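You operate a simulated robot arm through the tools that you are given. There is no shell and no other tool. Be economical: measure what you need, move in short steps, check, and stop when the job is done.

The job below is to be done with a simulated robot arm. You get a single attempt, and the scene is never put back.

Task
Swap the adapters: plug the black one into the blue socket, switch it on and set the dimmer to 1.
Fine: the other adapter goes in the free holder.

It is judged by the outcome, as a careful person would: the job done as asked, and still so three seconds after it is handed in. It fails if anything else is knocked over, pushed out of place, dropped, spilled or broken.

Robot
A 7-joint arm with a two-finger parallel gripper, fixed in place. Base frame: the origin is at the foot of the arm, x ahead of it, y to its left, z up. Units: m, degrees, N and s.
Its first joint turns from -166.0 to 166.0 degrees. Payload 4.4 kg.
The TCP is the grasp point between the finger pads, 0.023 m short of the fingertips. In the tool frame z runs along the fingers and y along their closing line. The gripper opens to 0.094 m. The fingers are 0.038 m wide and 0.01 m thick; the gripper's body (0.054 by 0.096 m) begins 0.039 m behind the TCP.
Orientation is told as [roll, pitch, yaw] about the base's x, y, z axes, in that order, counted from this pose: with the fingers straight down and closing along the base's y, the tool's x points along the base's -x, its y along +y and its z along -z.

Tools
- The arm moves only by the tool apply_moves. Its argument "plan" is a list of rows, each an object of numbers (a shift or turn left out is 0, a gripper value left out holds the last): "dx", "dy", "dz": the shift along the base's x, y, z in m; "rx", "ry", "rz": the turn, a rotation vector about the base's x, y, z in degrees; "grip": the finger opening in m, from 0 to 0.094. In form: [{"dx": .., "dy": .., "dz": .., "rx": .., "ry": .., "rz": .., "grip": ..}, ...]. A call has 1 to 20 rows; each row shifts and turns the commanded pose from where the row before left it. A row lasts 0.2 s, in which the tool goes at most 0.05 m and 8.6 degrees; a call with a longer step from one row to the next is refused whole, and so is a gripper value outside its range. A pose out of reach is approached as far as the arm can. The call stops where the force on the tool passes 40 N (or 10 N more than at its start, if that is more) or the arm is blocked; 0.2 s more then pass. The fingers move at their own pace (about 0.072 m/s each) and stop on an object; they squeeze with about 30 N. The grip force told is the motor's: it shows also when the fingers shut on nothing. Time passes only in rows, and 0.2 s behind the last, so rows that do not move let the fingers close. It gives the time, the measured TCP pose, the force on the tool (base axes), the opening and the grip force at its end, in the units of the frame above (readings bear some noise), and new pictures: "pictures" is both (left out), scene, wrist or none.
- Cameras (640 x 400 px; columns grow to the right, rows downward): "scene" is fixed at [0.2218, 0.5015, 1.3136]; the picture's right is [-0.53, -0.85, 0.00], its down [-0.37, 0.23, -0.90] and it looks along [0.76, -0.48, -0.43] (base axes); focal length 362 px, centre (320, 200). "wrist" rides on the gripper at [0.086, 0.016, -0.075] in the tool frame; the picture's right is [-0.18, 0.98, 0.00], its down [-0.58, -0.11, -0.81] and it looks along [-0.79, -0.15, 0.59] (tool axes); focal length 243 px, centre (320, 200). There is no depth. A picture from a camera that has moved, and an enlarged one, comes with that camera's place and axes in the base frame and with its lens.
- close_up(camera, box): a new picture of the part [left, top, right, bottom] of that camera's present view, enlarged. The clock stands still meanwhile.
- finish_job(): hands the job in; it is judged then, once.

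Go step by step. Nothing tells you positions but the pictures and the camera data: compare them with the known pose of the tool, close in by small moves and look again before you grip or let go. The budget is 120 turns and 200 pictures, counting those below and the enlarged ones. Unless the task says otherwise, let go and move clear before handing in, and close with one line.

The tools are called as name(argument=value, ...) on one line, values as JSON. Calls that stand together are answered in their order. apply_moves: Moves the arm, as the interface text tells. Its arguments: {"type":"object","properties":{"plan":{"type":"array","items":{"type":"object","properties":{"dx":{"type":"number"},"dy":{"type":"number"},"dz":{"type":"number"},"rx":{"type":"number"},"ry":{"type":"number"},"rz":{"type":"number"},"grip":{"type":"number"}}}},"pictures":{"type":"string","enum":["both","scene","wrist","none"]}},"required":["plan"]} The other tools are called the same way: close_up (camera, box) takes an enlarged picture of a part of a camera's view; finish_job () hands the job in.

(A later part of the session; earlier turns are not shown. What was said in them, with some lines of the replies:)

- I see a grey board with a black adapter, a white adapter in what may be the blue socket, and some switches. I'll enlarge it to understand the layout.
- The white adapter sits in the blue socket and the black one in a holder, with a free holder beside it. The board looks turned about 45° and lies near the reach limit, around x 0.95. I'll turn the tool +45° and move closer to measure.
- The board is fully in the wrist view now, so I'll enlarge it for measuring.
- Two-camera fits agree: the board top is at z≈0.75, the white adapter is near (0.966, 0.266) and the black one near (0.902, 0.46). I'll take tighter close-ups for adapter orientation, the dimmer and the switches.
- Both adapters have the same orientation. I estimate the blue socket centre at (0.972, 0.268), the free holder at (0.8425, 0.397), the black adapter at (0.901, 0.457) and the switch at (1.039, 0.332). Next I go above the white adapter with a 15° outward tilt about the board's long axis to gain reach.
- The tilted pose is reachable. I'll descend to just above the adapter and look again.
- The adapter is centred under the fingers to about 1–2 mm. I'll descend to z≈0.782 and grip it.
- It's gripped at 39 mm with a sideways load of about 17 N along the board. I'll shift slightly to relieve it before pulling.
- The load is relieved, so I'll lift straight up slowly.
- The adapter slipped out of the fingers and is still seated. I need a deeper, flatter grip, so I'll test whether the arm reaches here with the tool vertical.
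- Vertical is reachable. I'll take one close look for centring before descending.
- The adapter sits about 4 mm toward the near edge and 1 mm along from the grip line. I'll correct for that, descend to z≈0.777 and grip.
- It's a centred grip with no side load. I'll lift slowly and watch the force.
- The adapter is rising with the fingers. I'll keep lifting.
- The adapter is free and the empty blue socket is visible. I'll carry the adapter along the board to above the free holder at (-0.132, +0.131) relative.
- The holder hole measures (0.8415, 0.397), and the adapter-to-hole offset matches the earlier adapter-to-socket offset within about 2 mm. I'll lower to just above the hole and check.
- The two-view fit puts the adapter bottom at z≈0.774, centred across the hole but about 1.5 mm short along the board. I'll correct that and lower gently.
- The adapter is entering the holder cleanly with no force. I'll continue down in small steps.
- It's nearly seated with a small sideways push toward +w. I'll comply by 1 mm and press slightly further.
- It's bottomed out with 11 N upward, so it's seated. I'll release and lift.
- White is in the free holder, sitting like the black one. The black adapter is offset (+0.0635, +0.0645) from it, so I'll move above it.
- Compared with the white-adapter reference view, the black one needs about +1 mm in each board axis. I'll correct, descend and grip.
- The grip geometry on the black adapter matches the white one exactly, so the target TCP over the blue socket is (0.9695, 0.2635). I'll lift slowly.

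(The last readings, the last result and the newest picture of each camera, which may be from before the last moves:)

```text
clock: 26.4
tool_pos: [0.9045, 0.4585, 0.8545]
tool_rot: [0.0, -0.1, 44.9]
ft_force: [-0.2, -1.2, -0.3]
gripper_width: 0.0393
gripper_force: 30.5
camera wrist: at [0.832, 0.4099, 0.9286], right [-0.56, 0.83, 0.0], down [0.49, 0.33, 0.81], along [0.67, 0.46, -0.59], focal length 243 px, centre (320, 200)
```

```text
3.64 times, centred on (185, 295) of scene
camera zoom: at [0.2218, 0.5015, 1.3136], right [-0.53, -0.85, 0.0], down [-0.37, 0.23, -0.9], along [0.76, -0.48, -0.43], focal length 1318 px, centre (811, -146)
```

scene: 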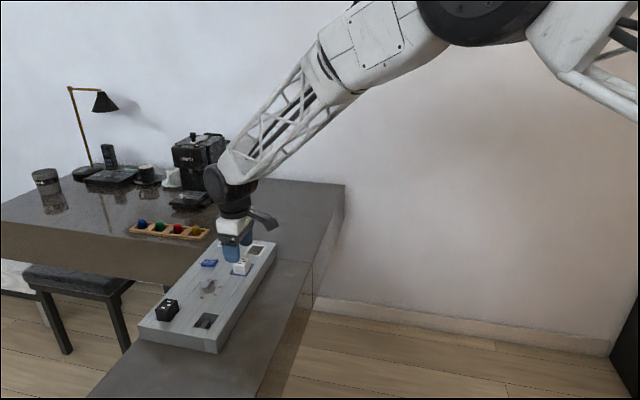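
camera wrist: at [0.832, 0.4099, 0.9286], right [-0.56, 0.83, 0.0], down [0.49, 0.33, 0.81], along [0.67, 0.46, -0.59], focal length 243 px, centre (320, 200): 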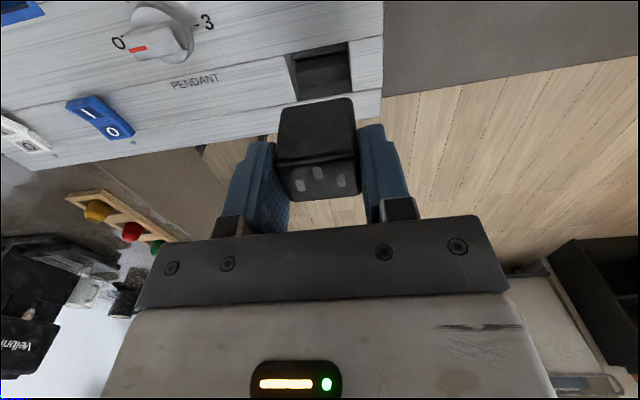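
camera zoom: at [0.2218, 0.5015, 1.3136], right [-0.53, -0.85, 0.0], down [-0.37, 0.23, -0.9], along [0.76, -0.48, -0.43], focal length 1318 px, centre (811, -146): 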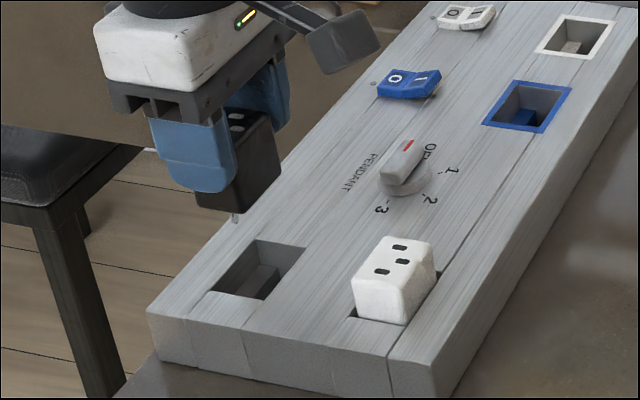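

I'll carry the black adapter above the blue socket, raising first to clear the dimmer.

apply_moves(plan=[{"dz": 0.03}, {"dx": 0.0108, "dy": -0.0326}, {"dx": 0.0108, "dy": -0.0326}, {"dx": 0.0108, "dy": -0.0326}, {"dx": 0.0108, "dy": -0.0326}, {"dx": 0.0108, "dy": -0.0326}, {"dx": 0.0109, "dy": -0.0324}, {"dz": -0.03}, {"dz": -0.02}, {"dz": -0.015}, {}, {}], pictures="wrist")

close_up(camera="wrist", box=[240, 40, 400, 220])

close_up(camera="scene", box=[200, 215, 280, 290])

```text
clock: 29.0
tool_pos: [0.9689, 0.2645, 0.8206]
tool_rot: [0.0, -0.1, 45.0]
ft_force: [0.5, 0.5, -0.5]
gripper_width: 0.0397
gripper_force: 29.9
camera wrist: at [0.8968, 0.2152, 0.894], right [-0.56, 0.83, 0.0], down [0.49, 0.33, 0.81], along [0.67, 0.46, -0.59], focal length 243 px, centre (320, 200)
```

wrist: 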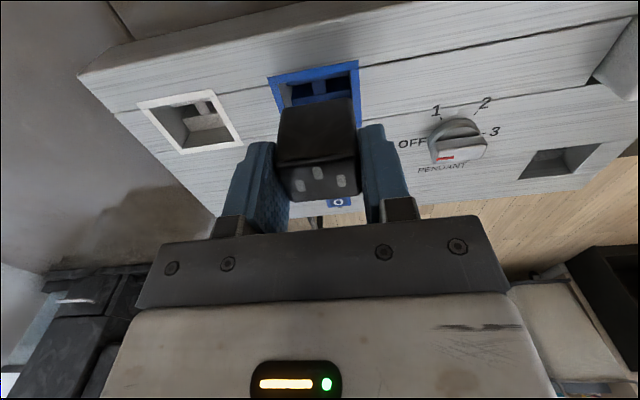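

```text
2.22 times, centred on (320, 130) of wrist
camera zoom: at [0.8968, 0.2152, 0.894], right [-0.56, 0.83, 0.0], down [0.49, 0.33, 0.81], along [0.67, 0.46, -0.59], focal length 539 px, centre (320, 356)
```

zoom: 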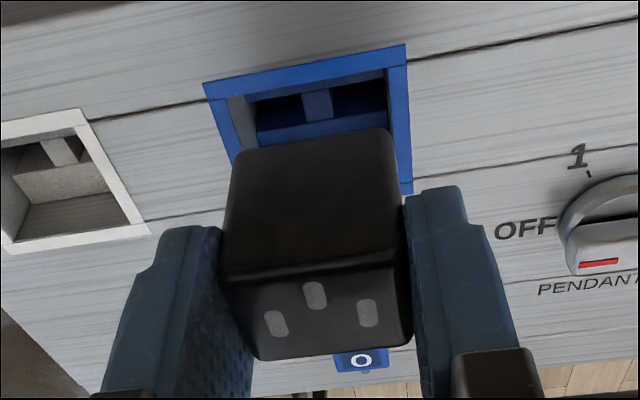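

```text
5.33 times, centred on (240, 252) of scene
camera zoom: at [0.2218, 0.5015, 1.3136], right [-0.53, -0.85, 0.0], down [-0.37, 0.23, -0.9], along [0.76, -0.48, -0.43], focal length 1932 px, centre (747, -80)
```

zoom: 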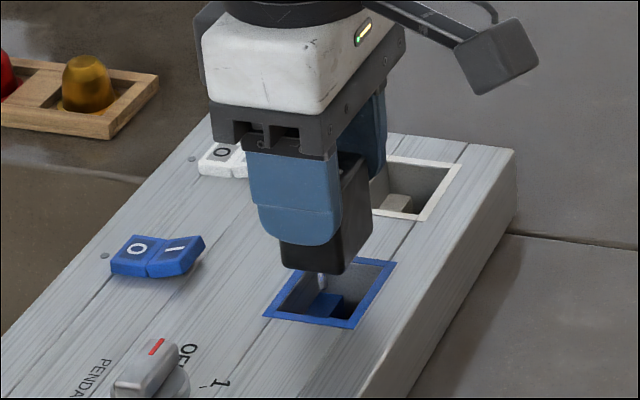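

Alignment matches the previous insertion, needing only about 1.2 mm more along the board. I'll correct and lower gently.

apply_moves(plan=[{"dx": 0.0009, "dy": -0.0009}, {"dz": -0.008}, {"dz": -0.007}, {"dz": -0.005}, {"dz": -0.005}, {}], pictures="none")

close_up(camera="wrist", box=[240, 40, 400, 220])

close_up(camera="scene", box=[200, 215, 280, 290])

```text
clock: 30.4
tool_pos: [0.9706, 0.2619, 0.796]
tool_rot: [-0.1, 0.0, 45.0]
ft_force: [0.7, -0.4, -0.6]
gripper_width: 0.0394
gripper_force: 29.5
```

```text
2.22 times, centred on (320, 130) of wrist
camera zoom: at [0.8978, 0.2138, 0.8687], right [-0.56, 0.83, 0.0], down [0.49, 0.33, 0.81], along [0.67, 0.46, -0.59], focal length 539 px, centre (320, 356)
```

zoom: 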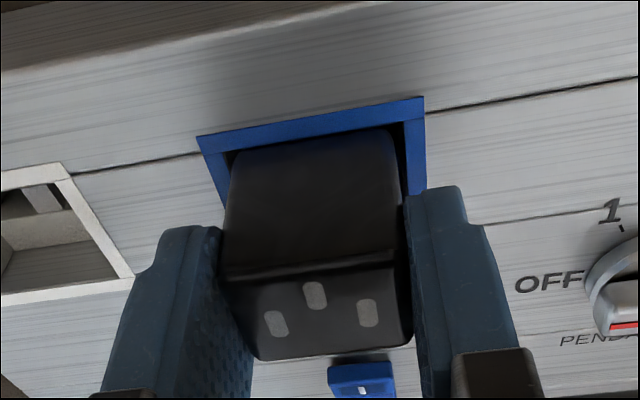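

```text
5.33 times, centred on (240, 252) of scene
camera zoom: at [0.2218, 0.5015, 1.3136], right [-0.53, -0.85, 0.0], down [-0.37, 0.23, -0.9], along [0.76, -0.48, -0.43], focal length 1932 px, centre (747, -80)
```

zoom: 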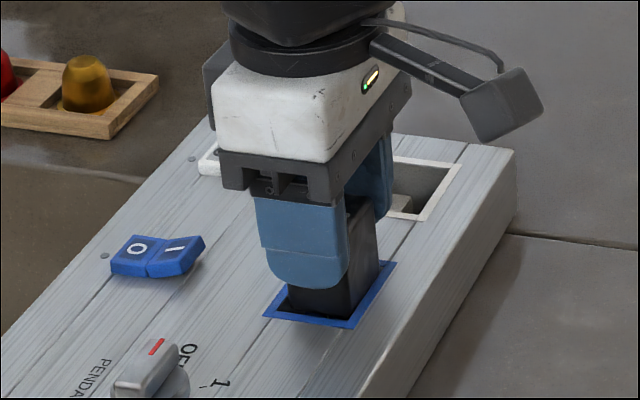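

It's entering the socket cleanly, so I'll continue down to seat it.

apply_moves(plan=[{"dz": -0.005}, {"dz": -0.005}, {"dz": -0.004}, {"dz": -0.003}, {}], pictures="none")

```text
clock: 31.6
tool_pos: [0.9707, 0.2633, 0.779]
tool_rot: [0.0, -0.1, 45.0]
ft_force: [-0.1, 0.1, -0.2]
gripper_width: 0.0395
gripper_force: 30.4
```

apply_moves(plan=[{"dz": -0.0015}, {"dz": -0.001}, {}], pictures="wrist")

close_up(camera="scene", box=[200, 215, 280, 290])

```text
clock: 32.4
tool_pos: [0.9702, 0.2624, 0.7767]
tool_rot: [-0.1, 0.0, 45.0]
ft_force: [-4.4, -1.5, 18.3]
gripper_width: 0.0394
gripper_force: 29.9
camera wrist: at [0.8983, 0.2141, 0.8505], right [-0.56, 0.83, 0.0], down [0.49, 0.33, 0.81], along [0.67, 0.46, -0.59], focal length 243 px, centre (320, 200)
```

wrist: 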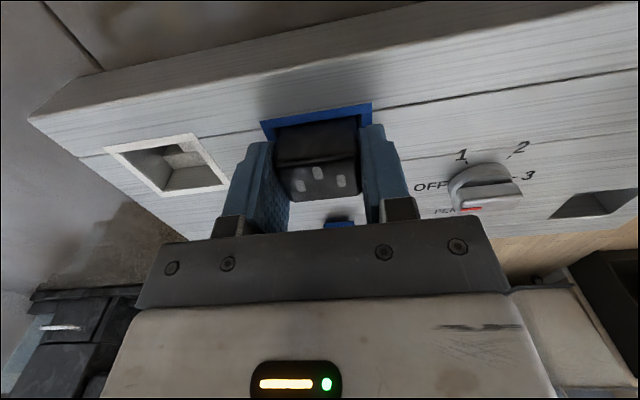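

```text
5.33 times, centred on (240, 252) of scene
camera zoom: at [0.2218, 0.5015, 1.3136], right [-0.53, -0.85, 0.0], down [-0.37, 0.23, -0.9], along [0.76, -0.48, -0.43], focal length 1932 px, centre (747, -80)
```

zoom: 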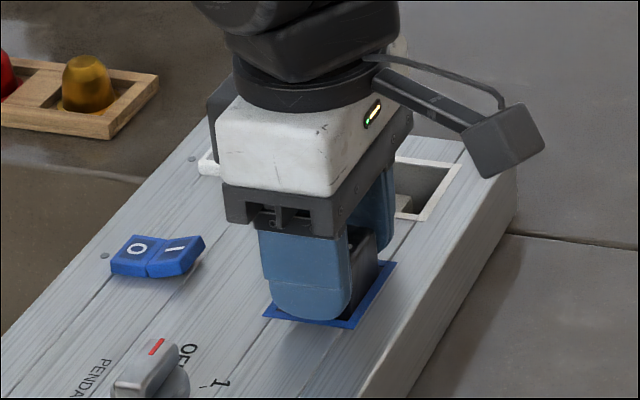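

The black adapter bottomed out with 18 N and shows the same pose as the white one had. I'll release it, lift and inspect the result and the switch.

apply_moves(plan=[{"grip": 0.06}, {"grip": 0.06}, {"dz": 0.02}, {"dz": 0.03}, {"dz": 0.03}, {"grip": 0.0}, {}], pictures="wrist")

close_up(camera="scene", box=[180, 230, 265, 300])

close_up(camera="wrist", box=[280, 50, 480, 170])

```text
clock: 34.0
tool_pos: [0.9709, 0.2625, 0.8558]
tool_rot: [0.1, 0.0, 45.0]
ft_force: [0.5, 0.6, -0.8]
gripper_width: 0.0
gripper_force: 27.4
camera wrist: at [0.8983, 0.2138, 0.9298], right [-0.56, 0.83, 0.0], down [0.49, 0.33, 0.81], along [0.67, 0.46, -0.59], focal length 243 px, centre (320, 200)
```

wrist: 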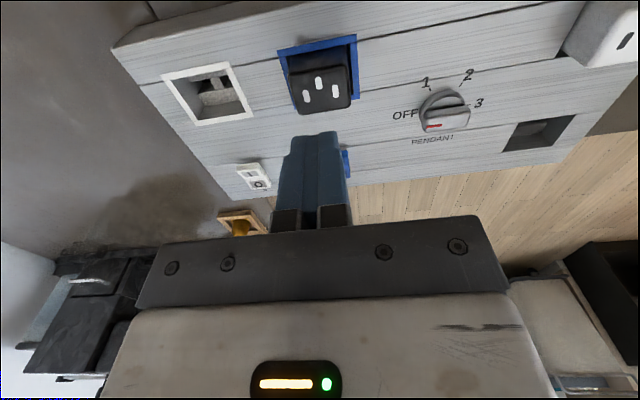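

```text
5.71 times, centred on (222, 265) of scene
camera zoom: at [0.2218, 0.5015, 1.3136], right [-0.53, -0.85, 0.0], down [-0.37, 0.23, -0.9], along [0.76, -0.48, -0.43], focal length 2070 px, centre (877, -171)
```

zoom: 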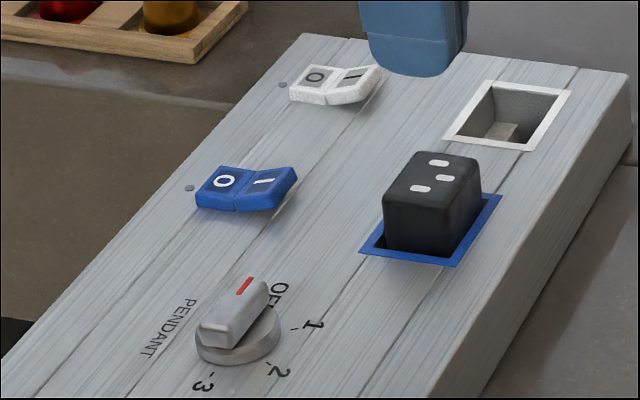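

```text
3.20 times, centred on (380, 110) of wrist
camera zoom: at [0.8983, 0.2138, 0.9298], right [-0.56, 0.83, 0.0], down [0.49, 0.33, 0.81], along [0.67, 0.46, -0.59], focal length 776 px, centre (128, 488)
```

zoom: 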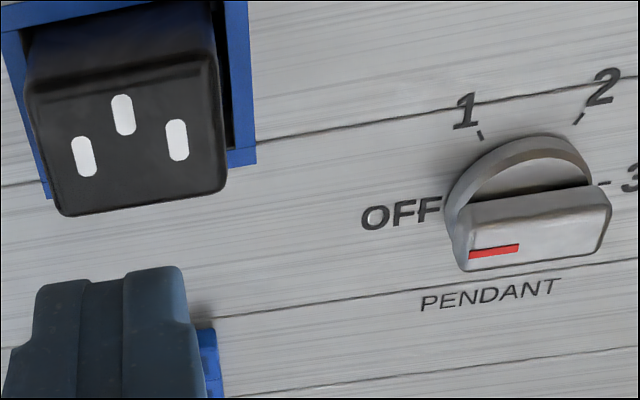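

The black adapter is plugged in, and the blue rocker's "I" end near (1.028, 0.322) is raised, so it is off. With closed fingers and a 30° tilt I'll hover over the I end.

apply_moves(plan=[{"dx": 0.0097, "dy": 0.01, "rx": 3.54, "ry": -3.54}, {"dx": 0.0097, "dy": 0.01, "rx": 3.54, "ry": -3.54}, {"dx": 0.0097, "dy": 0.01, "rx": 3.54, "ry": -3.54}, {"dx": 0.0097, "dy": 0.01, "rx": 3.54, "ry": -3.54}, {"dx": 0.0097, "dy": 0.01, "rx": 3.54, "ry": -3.54, "dz": -0.015}, {"dx": 0.0097, "dy": 0.01, "rx": 3.54, "ry": -3.54, "dz": -0.015}, {}, {}], pictures="wrist")

close_up(camera="scene", box=[180, 220, 265, 300])

close_up(camera="wrist", box=[250, 80, 390, 200])

```text
clock: 35.8
tool_pos: [1.0281, 0.3219, 0.8259]
tool_rot: [0.0, -30.1, 44.9]
ft_force: [-0.1, -0.1, 0.6]
gripper_width: 0.0002
gripper_force: 30.2
camera wrist: at [0.938, 0.2553, 0.8464], right [-0.58, 0.81, 0.09], down [0.15, -0.01, 0.99], along [0.8, 0.59, -0.11], focal length 243 px, centre (320, 200)
```

wrist: 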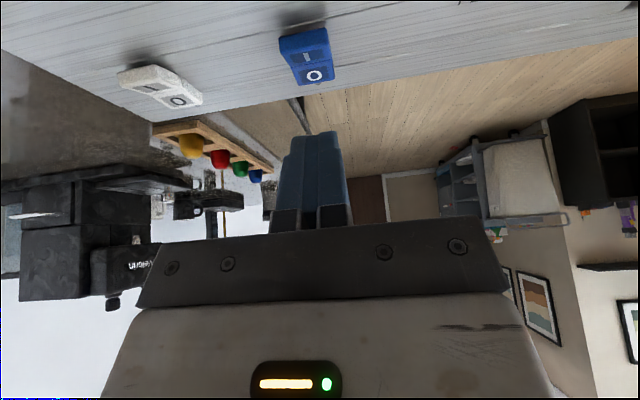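

```text
5.00 times, centred on (222, 260) of scene
camera zoom: at [0.2218, 0.5015, 1.3136], right [-0.53, -0.85, 0.0], down [-0.37, 0.23, -0.9], along [0.76, -0.48, -0.43], focal length 1812 px, centre (808, -100)
```

zoom: 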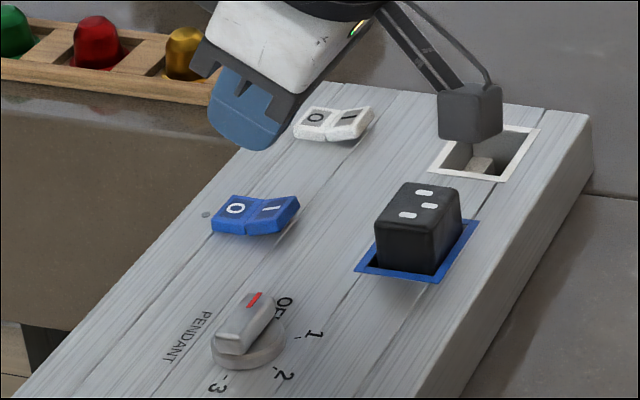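

```text
3.33 times, centred on (320, 140) of wrist
camera zoom: at [0.938, 0.2553, 0.8464], right [-0.58, 0.81, 0.09], down [0.15, -0.01, 0.99], along [0.8, 0.59, -0.11], focal length 809 px, centre (320, 400)
```

zoom: 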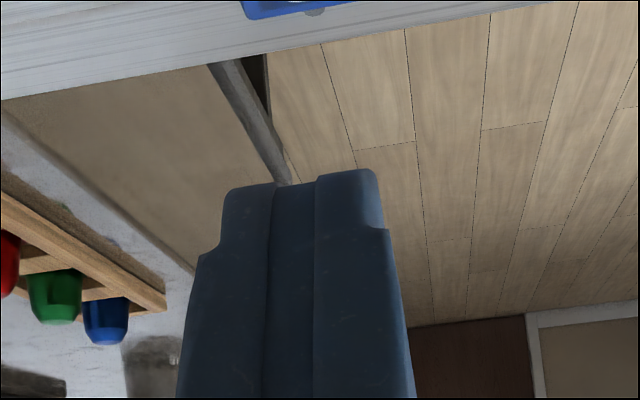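

The tilt pose reaches, but the camera housing would come close to the black adapter. I'll reduce the tilt to 22°, lower partway and check.

apply_moves(plan=[{"rx": -2.83, "ry": 2.83}, {"rx": -2.83, "ry": 2.83}, {"dz": -0.015}, {"dz": -0.008}, {}, {}], pictures="wrist")

close_up(camera="scene", box=[180, 220, 265, 300])

```text
clock: 37.2
tool_pos: [1.0278, 0.3227, 0.803]
tool_rot: [0.0, -22.2, 45.0]
ft_force: [0.0, -0.5, -1.0]
gripper_width: 0.0
gripper_force: 30.3
camera wrist: at [0.9406, 0.2587, 0.8388], right [-0.57, 0.82, 0.07], down [0.24, 0.09, 0.97], along [0.78, 0.57, -0.25], focal length 243 px, centre (320, 200)
```

wrist: 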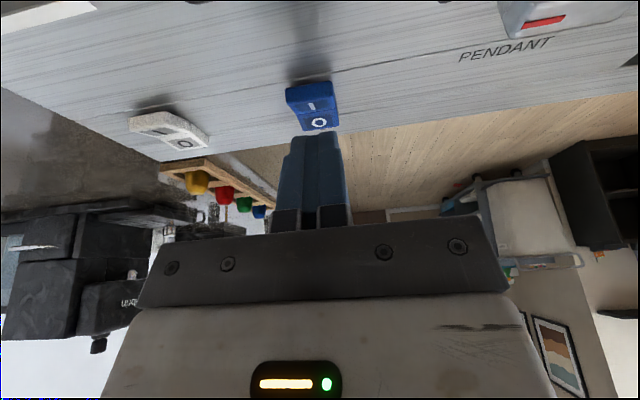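

```text
5.00 times, centred on (222, 260) of scene
camera zoom: at [0.2218, 0.5015, 1.3136], right [-0.53, -0.85, 0.0], down [-0.37, 0.23, -0.9], along [0.76, -0.48, -0.43], focal length 1812 px, centre (808, -100)
```

zoom: 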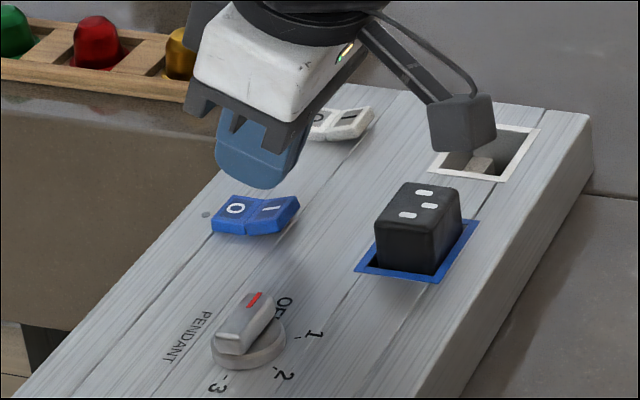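

The tip is aligned with the I end, so I'll press down in small steps and watch the force.

apply_moves(plan=[{"dz": -0.004}, {"dz": -0.003}, {"dz": -0.003}, {"dz": -0.002}], pictures="none")

close_up(camera="scene", box=[180, 220, 265, 300])

```text
clock: 38.2
tool_pos: [1.0289, 0.3215, 0.7899]
tool_rot: [0.0, -22.1, 45.0]
ft_force: [0.5, -0.1, -0.4]
gripper_width: 0.0
gripper_force: 30.2
```

```text
5.00 times, centred on (222, 260) of scene
camera zoom: at [0.2218, 0.5015, 1.3136], right [-0.53, -0.85, 0.0], down [-0.37, 0.23, -0.9], along [0.76, -0.48, -0.43], focal length 1812 px, centre (808, -100)
```

zoom: 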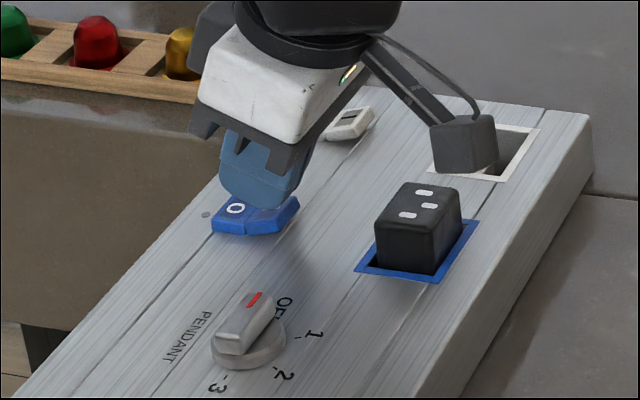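

apply_moves(plan=[{"dz": -0.002}, {"dz": -0.002}, {"dz": -0.002}], pictures="none")

close_up(camera="scene", box=[180, 220, 265, 300])

```text
clock: 39.0
tool_pos: [1.0274, 0.323, 0.786]
tool_rot: [0.0, -22.3, 45.0]
ft_force: [-2.7, 0.2, 10.1]
gripper_width: 0.0001
gripper_force: 29.7
```

```text
5.00 times, centred on (222, 260) of scene
camera zoom: at [0.2218, 0.5015, 1.3136], right [-0.53, -0.85, 0.0], down [-0.37, 0.23, -0.9], along [0.76, -0.48, -0.43], focal length 1812 px, centre (808, -100)
```

zoom: 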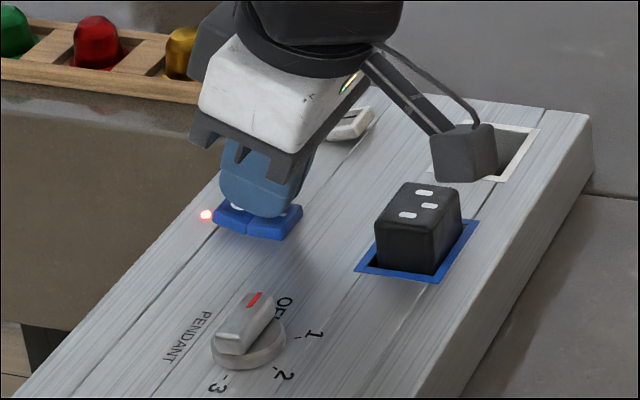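

The LED by the switch is lit. I'll press a little more to be sure it latched, then lift off and check.

apply_moves(plan=[{"dz": -0.001}, {"dz": 0.01}, {"dz": 0.03}, {"dz": 0.04}, {}], pictures="none")

close_up(camera="scene", box=[180, 230, 265, 300])

```text
clock: 40.2
tool_pos: [1.0284, 0.3226, 0.8634]
tool_rot: [0.0, -22.1, 45.0]
ft_force: [-0.2, -0.8, 0.3]
gripper_width: 0.0002
gripper_force: 29.9
```

```text
5.71 times, centred on (222, 265) of scene
camera zoom: at [0.2218, 0.5015, 1.3136], right [-0.53, -0.85, 0.0], down [-0.37, 0.23, -0.9], along [0.76, -0.48, -0.43], focal length 2070 px, centre (877, -171)
```

zoom: 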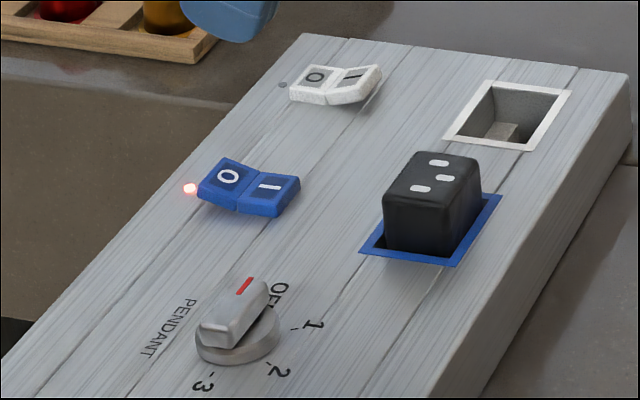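

The switch is on and its LED glows. Next is the dimmer, whose bar lies along the board (OFF) centred near (0.9385, 0.363), with 1 lying 60° clockwise seen from above. I'll go upright above it and turn the tool +90° so the fingers close across the bar.

apply_moves(plan=[{"rx": -5.2, "ry": 5.2, "dx": -0.03, "dy": 0.0135, "dz": 0.015}, {"rx": -5.2, "ry": 5.2, "dx": -0.03, "dy": 0.0135, "dz": 0.01}, {"rx": -5.2, "ry": 5.2, "dx": -0.0295, "dy": 0.0135}, {"rz": 8.2, "grip": 0.05}, {"rz": 8.2}, {"rz": 8.2}, {"rz": 8.2}, {"rz": 8.2}, {"rz": 8.2}, {"rz": 8.2}, {"rz": 8.2}, {"rz": 8.2}, {"rz": 8.2}, {"rz": 8.0}, {}, {}])

close_up(camera="scene", box=[150, 200, 265, 310])

```text
clock: 43.6
tool_pos: [0.9378, 0.364, 0.8879]
tool_rot: [0.0, 0.0, 135.0]
ft_force: [0.3, 0.4, -0.3]
gripper_width: 0.0501
gripper_force: 0.0
camera wrist: at [0.9888, 0.2914, 0.9622], right [-0.83, -0.57, 0.0], down [-0.33, 0.49, 0.81], along [-0.46, 0.67, -0.59], focal length 243 px, centre (320, 200)
```

scene: 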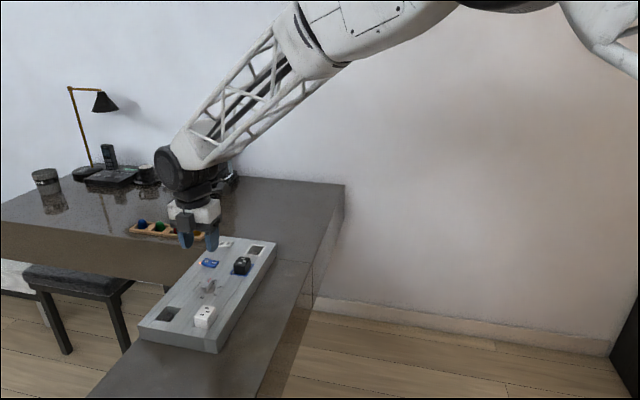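
wrist: 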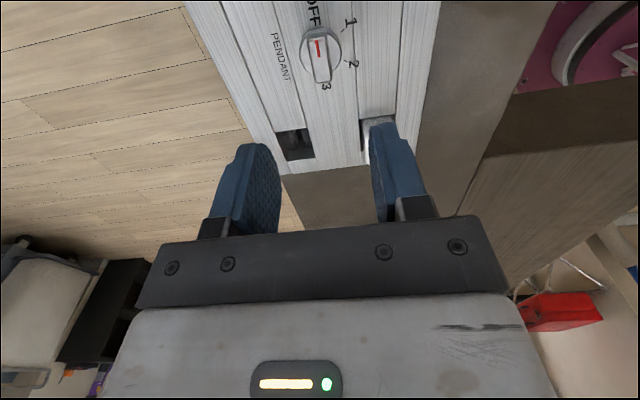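

```text
3.64 times, centred on (208, 255) of scene
camera zoom: at [0.2218, 0.5015, 1.3136], right [-0.53, -0.85, 0.0], down [-0.37, 0.23, -0.9], along [0.76, -0.48, -0.43], focal length 1318 px, centre (729, 0)
```

zoom: 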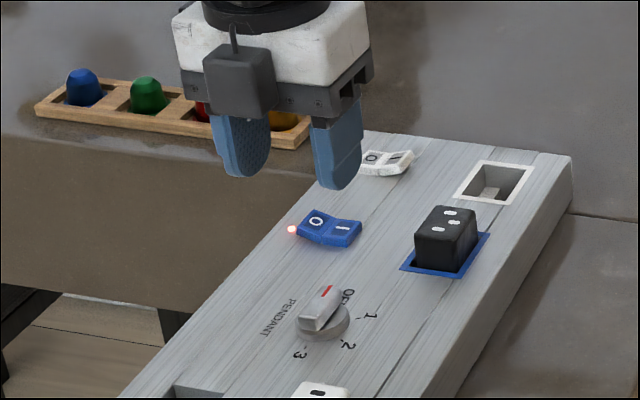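

Yaw 135° is reachable. I'll zoom in on the knob for exact position and angle.

close_up(camera="wrist", box=[260, 0, 380, 110])

close_up(camera="scene", box=[185, 265, 235, 305])

```text
3.64 times, centred on (320, 55) of wrist
camera zoom: at [0.9888, 0.2914, 0.9622], right [-0.83, -0.57, 0.0], down [-0.33, 0.49, 0.81], along [-0.46, 0.67, -0.59], focal length 882 px, centre (320, 727)
```

zoom: 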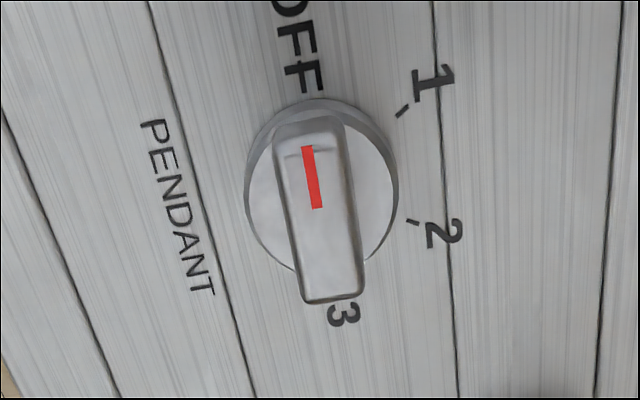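

```text
10.00 times, centred on (210, 285) of scene
camera zoom: at [0.2218, 0.5015, 1.3136], right [-0.53, -0.85, 0.0], down [-0.37, 0.23, -0.9], along [0.76, -0.48, -0.43], focal length 3623 px, centre (1420, -650)
```

zoom: 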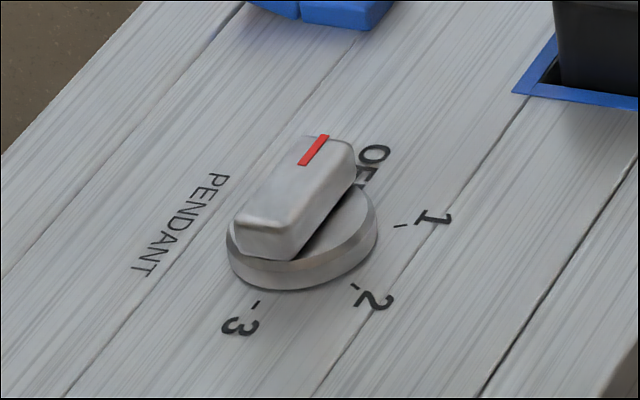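

The bar top is at about z 0.767, centred at (0.939, 0.3625), and is about 15 mm wide. I'll descend with the tips just above the disc, then check before closing.

apply_moves(plan=[{"dx": 0.0015, "dy": -0.0015, "dz": -0.03, "grip": 0.045}, {"dz": -0.03}, {"dz": -0.025}, {"dz": -0.012}, {"dz": -0.006}, {}, {}], pictures="wrist")

close_up(camera="scene", box=[175, 245, 245, 305])

close_up(camera="wrist", box=[250, 70, 390, 190])

```text
clock: 45.2
tool_pos: [0.9408, 0.3618, 0.7855]
tool_rot: [0.0, 0.1, 135.2]
ft_force: [0.8, -0.7, -0.2]
gripper_width: 0.0452
gripper_force: 0.1
camera wrist: at [0.9909, 0.29, 0.8591], right [-0.83, -0.56, 0.0], down [-0.33, 0.49, 0.81], along [-0.46, 0.67, -0.59], focal length 243 px, centre (320, 200)
```

wrist: 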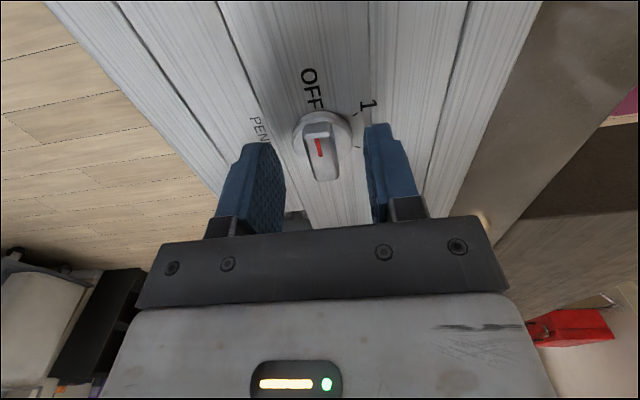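

```text
6.67 times, centred on (210, 275) of scene
camera zoom: at [0.2218, 0.5015, 1.3136], right [-0.53, -0.85, 0.0], down [-0.37, 0.23, -0.9], along [0.76, -0.48, -0.43], focal length 2415 px, centre (1053, -300)
```

zoom: 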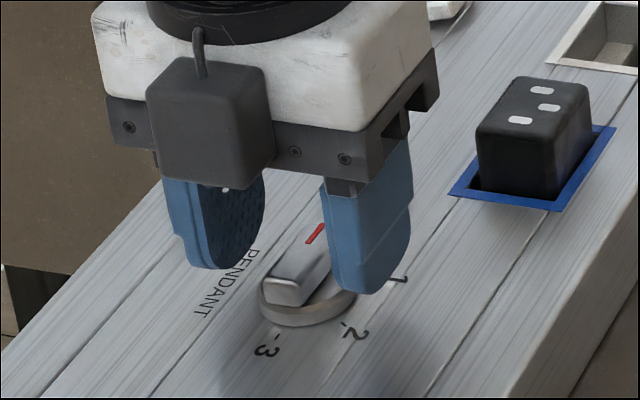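

```text
3.33 times, centred on (320, 130) of wrist
camera zoom: at [0.9909, 0.29, 0.8591], right [-0.83, -0.56, 0.0], down [-0.33, 0.49, 0.81], along [-0.46, 0.67, -0.59], focal length 809 px, centre (320, 433)
```

zoom: 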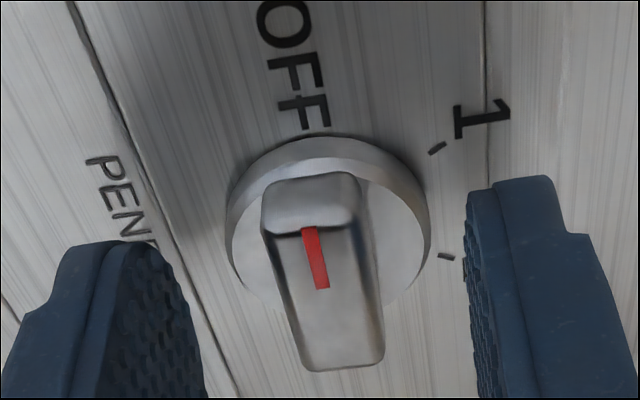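

The bar is centred between the fingers. I'll descend 3 mm more and close.

apply_moves(plan=[{"dz": -0.003}, {}, {"grip": 0.0}, {"grip": 0.0}, {"grip": 0.0}], pictures="wrist")

close_up(camera="scene", box=[175, 245, 245, 305])

```text
clock: 46.4
tool_pos: [0.9397, 0.3602, 0.7823]
tool_rot: [0.2, 0.0, 135.1]
ft_force: [-17.5, -13.2, 7.6]
gripper_width: 0.0146
gripper_force: 44.9
camera wrist: at [0.9903, 0.2893, 0.8562], right [-0.83, -0.56, 0.0], down [-0.33, 0.49, 0.81], along [-0.46, 0.67, -0.59], focal length 243 px, centre (320, 200)
```

wrist: 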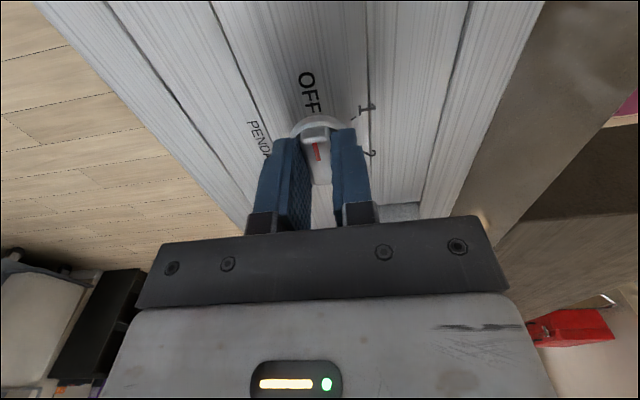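

```text
6.67 times, centred on (210, 275) of scene
camera zoom: at [0.2218, 0.5015, 1.3136], right [-0.53, -0.85, 0.0], down [-0.37, 0.23, -0.9], along [0.76, -0.48, -0.43], focal length 2415 px, centre (1053, -300)
```

zoom: 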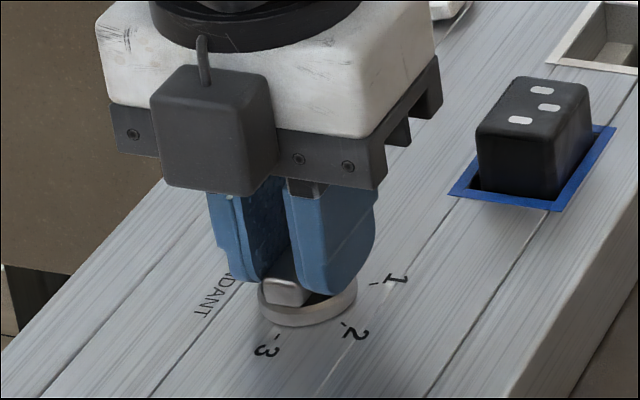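

The bar is gripped at 14.6 mm with a 22 N load toward -w. I'll shift 1.4 mm to relieve it.

apply_moves(plan=[{"dx": -0.001, "dy": -0.001}, {}], pictures="none")

```text
clock: 47.0
tool_pos: [0.9407, 0.3605, 0.7826]
tool_rot: [-0.1, 0.1, 135.0]
ft_force: [17.9, 6.4, -11.3]
gripper_width: 0.015
gripper_force: 44.8
```

apply_moves(plan=[{"dx": 0.0004, "dy": 0.0004, "dz": 0.0005}, {}], pictures="none")

```text
clock: 47.6
tool_pos: [0.9412, 0.3608, 0.7829]
tool_rot: [0.0, 0.0, 135.0]
ft_force: [22.1, 7.9, -15.9]
gripper_width: 0.0149
gripper_force: 45.0
```

apply_moves(plan=[{"dx": 0.0006, "dy": 0.0003, "dz": -0.0006}, {}, {}], pictures="none")

```text
clock: 48.4
tool_pos: [0.9408, 0.3615, 0.7815]
tool_rot: [0.0, 0.1, 134.9]
ft_force: [-1.4, -7.9, -2.9]
gripper_width: 0.0145
gripper_force: 45.3
```

The load is balanced now. I'll turn -30° first and check.

apply_moves(plan=[{"rz": -7.5, "dx": -0.0002}, {"rz": -7.5, "dx": -0.0002, "dy": -0.0001}, {"rz": -7.5, "dx": -0.0002, "dy": -0.0001}, {"rz": -7.5, "dx": -0.0002}, {}], pictures="wrist")

close_up(camera="scene", box=[175, 245, 245, 305])

```text
clock: 49.6
tool_pos: [0.9388, 0.3599, 0.7821]
tool_rot: [0.0, 0.0, 104.9]
ft_force: [-3.9, -21.7, 0.0]
gripper_width: 0.0149
gripper_force: 44.9
camera wrist: at [0.9464, 0.2738, 0.8562], right [-1.0, -0.07, 0.0], down [-0.04, 0.59, 0.81], along [-0.06, 0.8, -0.59], focal length 243 px, centre (320, 200)
```

wrist: 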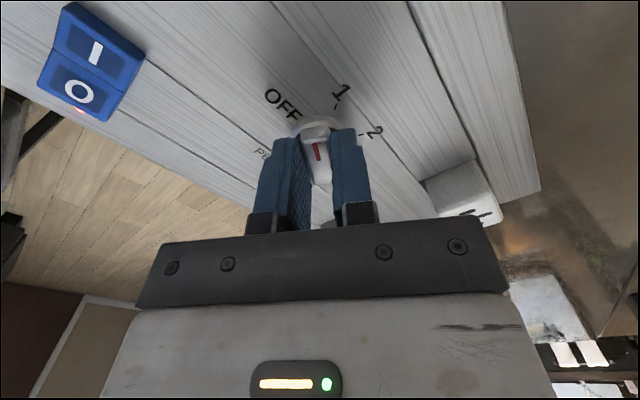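

```text
6.67 times, centred on (210, 275) of scene
camera zoom: at [0.2218, 0.5015, 1.3136], right [-0.53, -0.85, 0.0], down [-0.37, 0.23, -0.9], along [0.76, -0.48, -0.43], focal length 2415 px, centre (1053, -300)
```

zoom: 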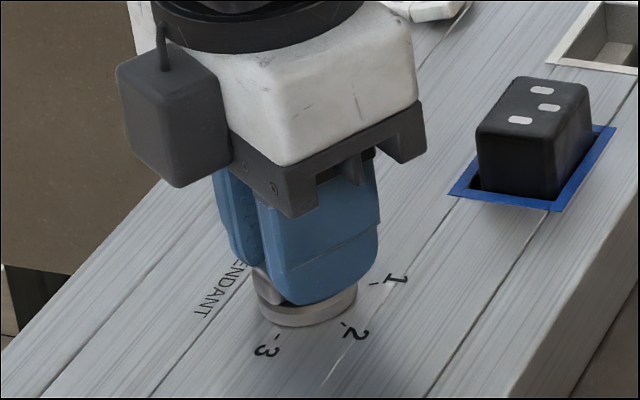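

The knob turns with the fingers. I'll relieve the side force slightly and turn the remaining 30°.

apply_moves(plan=[{"rz": -7.5, "dy": -0.0006}, {"rz": -7.5, "dx": -0.0003, "dy": -0.0001}, {"rz": -7.5, "dx": -0.0002}, {"rz": -7.5, "dx": -0.0002}, {}], pictures="wrist")

close_up(camera="wrist", box=[250, 50, 390, 190])

```text
clock: 50.8
tool_pos: [0.9381, 0.3599, 0.7825]
tool_rot: [0.0, 0.0, 75.0]
ft_force: [-5.6, -13.4, 3.1]
gripper_width: 0.0147
gripper_force: 44.6
camera wrist: at [0.9008, 0.2823, 0.8562], right [-0.9, 0.43, 0.0], down [0.26, 0.53, 0.81], along [0.35, 0.73, -0.59], focal length 243 px, centre (320, 200)
```

wrist: 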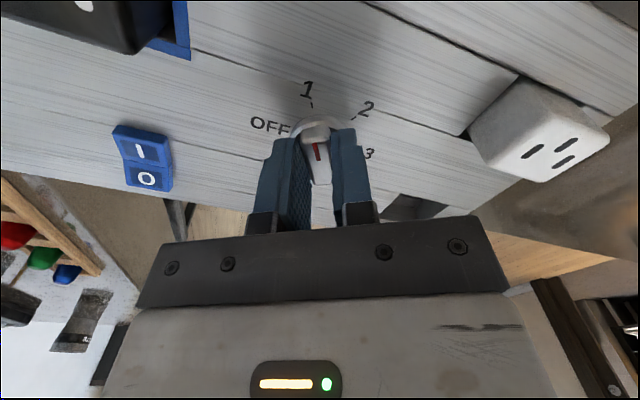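

```text
2.86 times, centred on (320, 120) of wrist
camera zoom: at [0.9008, 0.2823, 0.8562], right [-0.9, 0.43, 0.0], down [0.26, 0.53, 0.81], along [0.35, 0.73, -0.59], focal length 693 px, centre (320, 429)
```

zoom: 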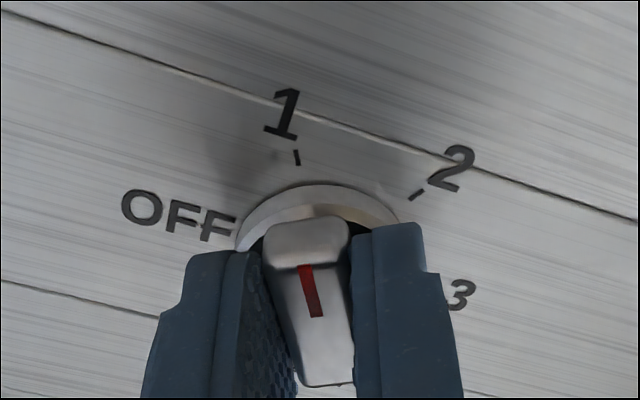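

The computed pointer angle (-104°) matches the direction to tick 1 (-106°). I'll release, lift and verify.

apply_moves(plan=[{"grip": 0.04}, {"grip": 0.045}, {"dz": 0.02}, {"dz": 0.03}, {"dz": 0.04}, {"dz": 0.04}, {}])

close_up(camera="wrist", box=[260, 0, 380, 110])

close_up(camera="scene", box=[130, 230, 290, 350])

close_up(camera="scene", box=[185, 265, 235, 305])

```text
clock: 52.4
tool_pos: [0.938, 0.3608, 0.9124]
tool_rot: [0.0, 0.0, 74.9]
ft_force: [0.7, 0.2, 0.4]
gripper_width: 0.0449
gripper_force: 0.1
camera wrist: at [0.9009, 0.2825, 0.9871], right [-0.9, 0.43, 0.0], down [0.26, 0.53, 0.81], along [0.35, 0.73, -0.59], focal length 243 px, centre (320, 200)
```

scene: 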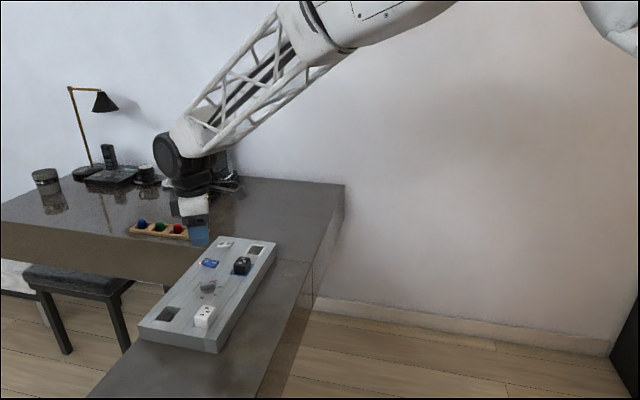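
wrist: 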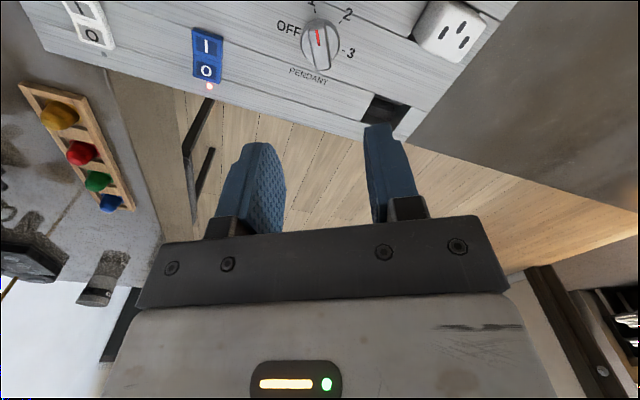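

```text
3.64 times, centred on (320, 55) of wrist
camera zoom: at [0.9009, 0.2825, 0.9871], right [-0.9, 0.43, 0.0], down [0.26, 0.53, 0.81], along [0.35, 0.73, -0.59], focal length 882 px, centre (320, 727)
```

zoom: 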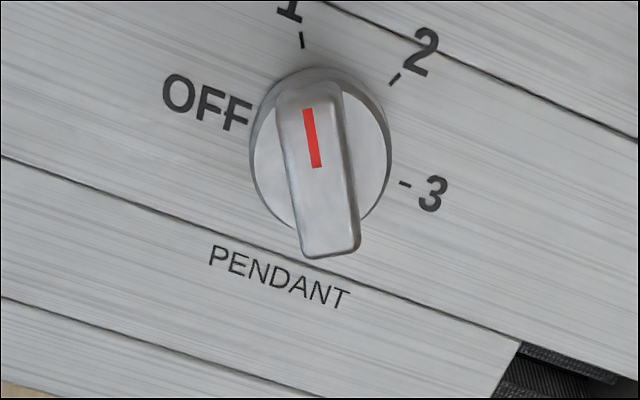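

```text
3.33 times, centred on (210, 290) of scene
camera zoom: at [0.2218, 0.5015, 1.3136], right [-0.53, -0.85, 0.0], down [-0.37, 0.23, -0.9], along [0.76, -0.48, -0.43], focal length 1208 px, centre (687, -100)
```

zoom: 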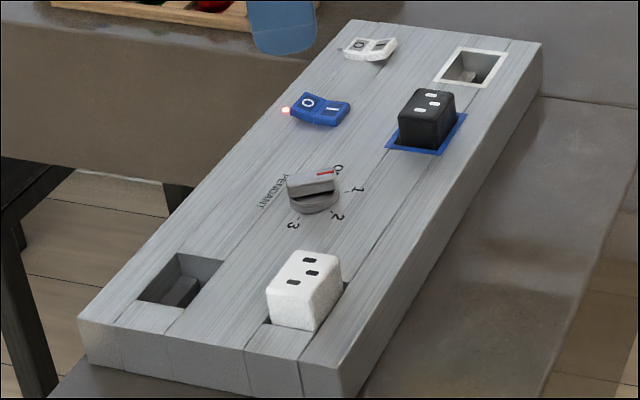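

```text
10.00 times, centred on (210, 285) of scene
camera zoom: at [0.2218, 0.5015, 1.3136], right [-0.53, -0.85, 0.0], down [-0.37, 0.23, -0.9], along [0.76, -0.48, -0.43], focal length 3623 px, centre (1420, -650)
```

zoom: 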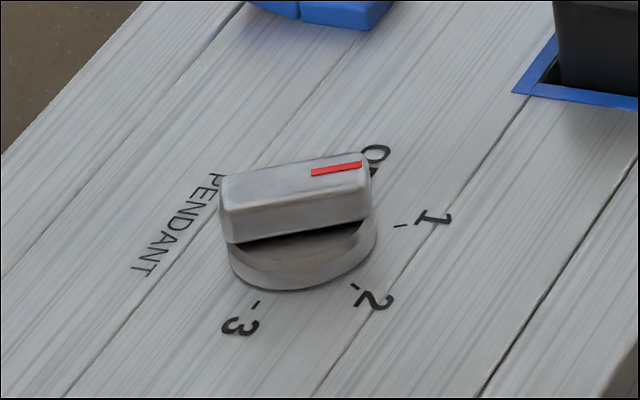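

The black adapter is in the blue socket with the switch on and its LED lit. White is in the formerly free holder, and the dimmer points at 1 within about 2°. The arm is clear, so I'm handing in.

finish_job()

```text
The job is handed in.
```

The black adapter is in the blue socket and switched on (its LED is lit), the dimmer points to 1, and the white adapter sits in the holder that was free.
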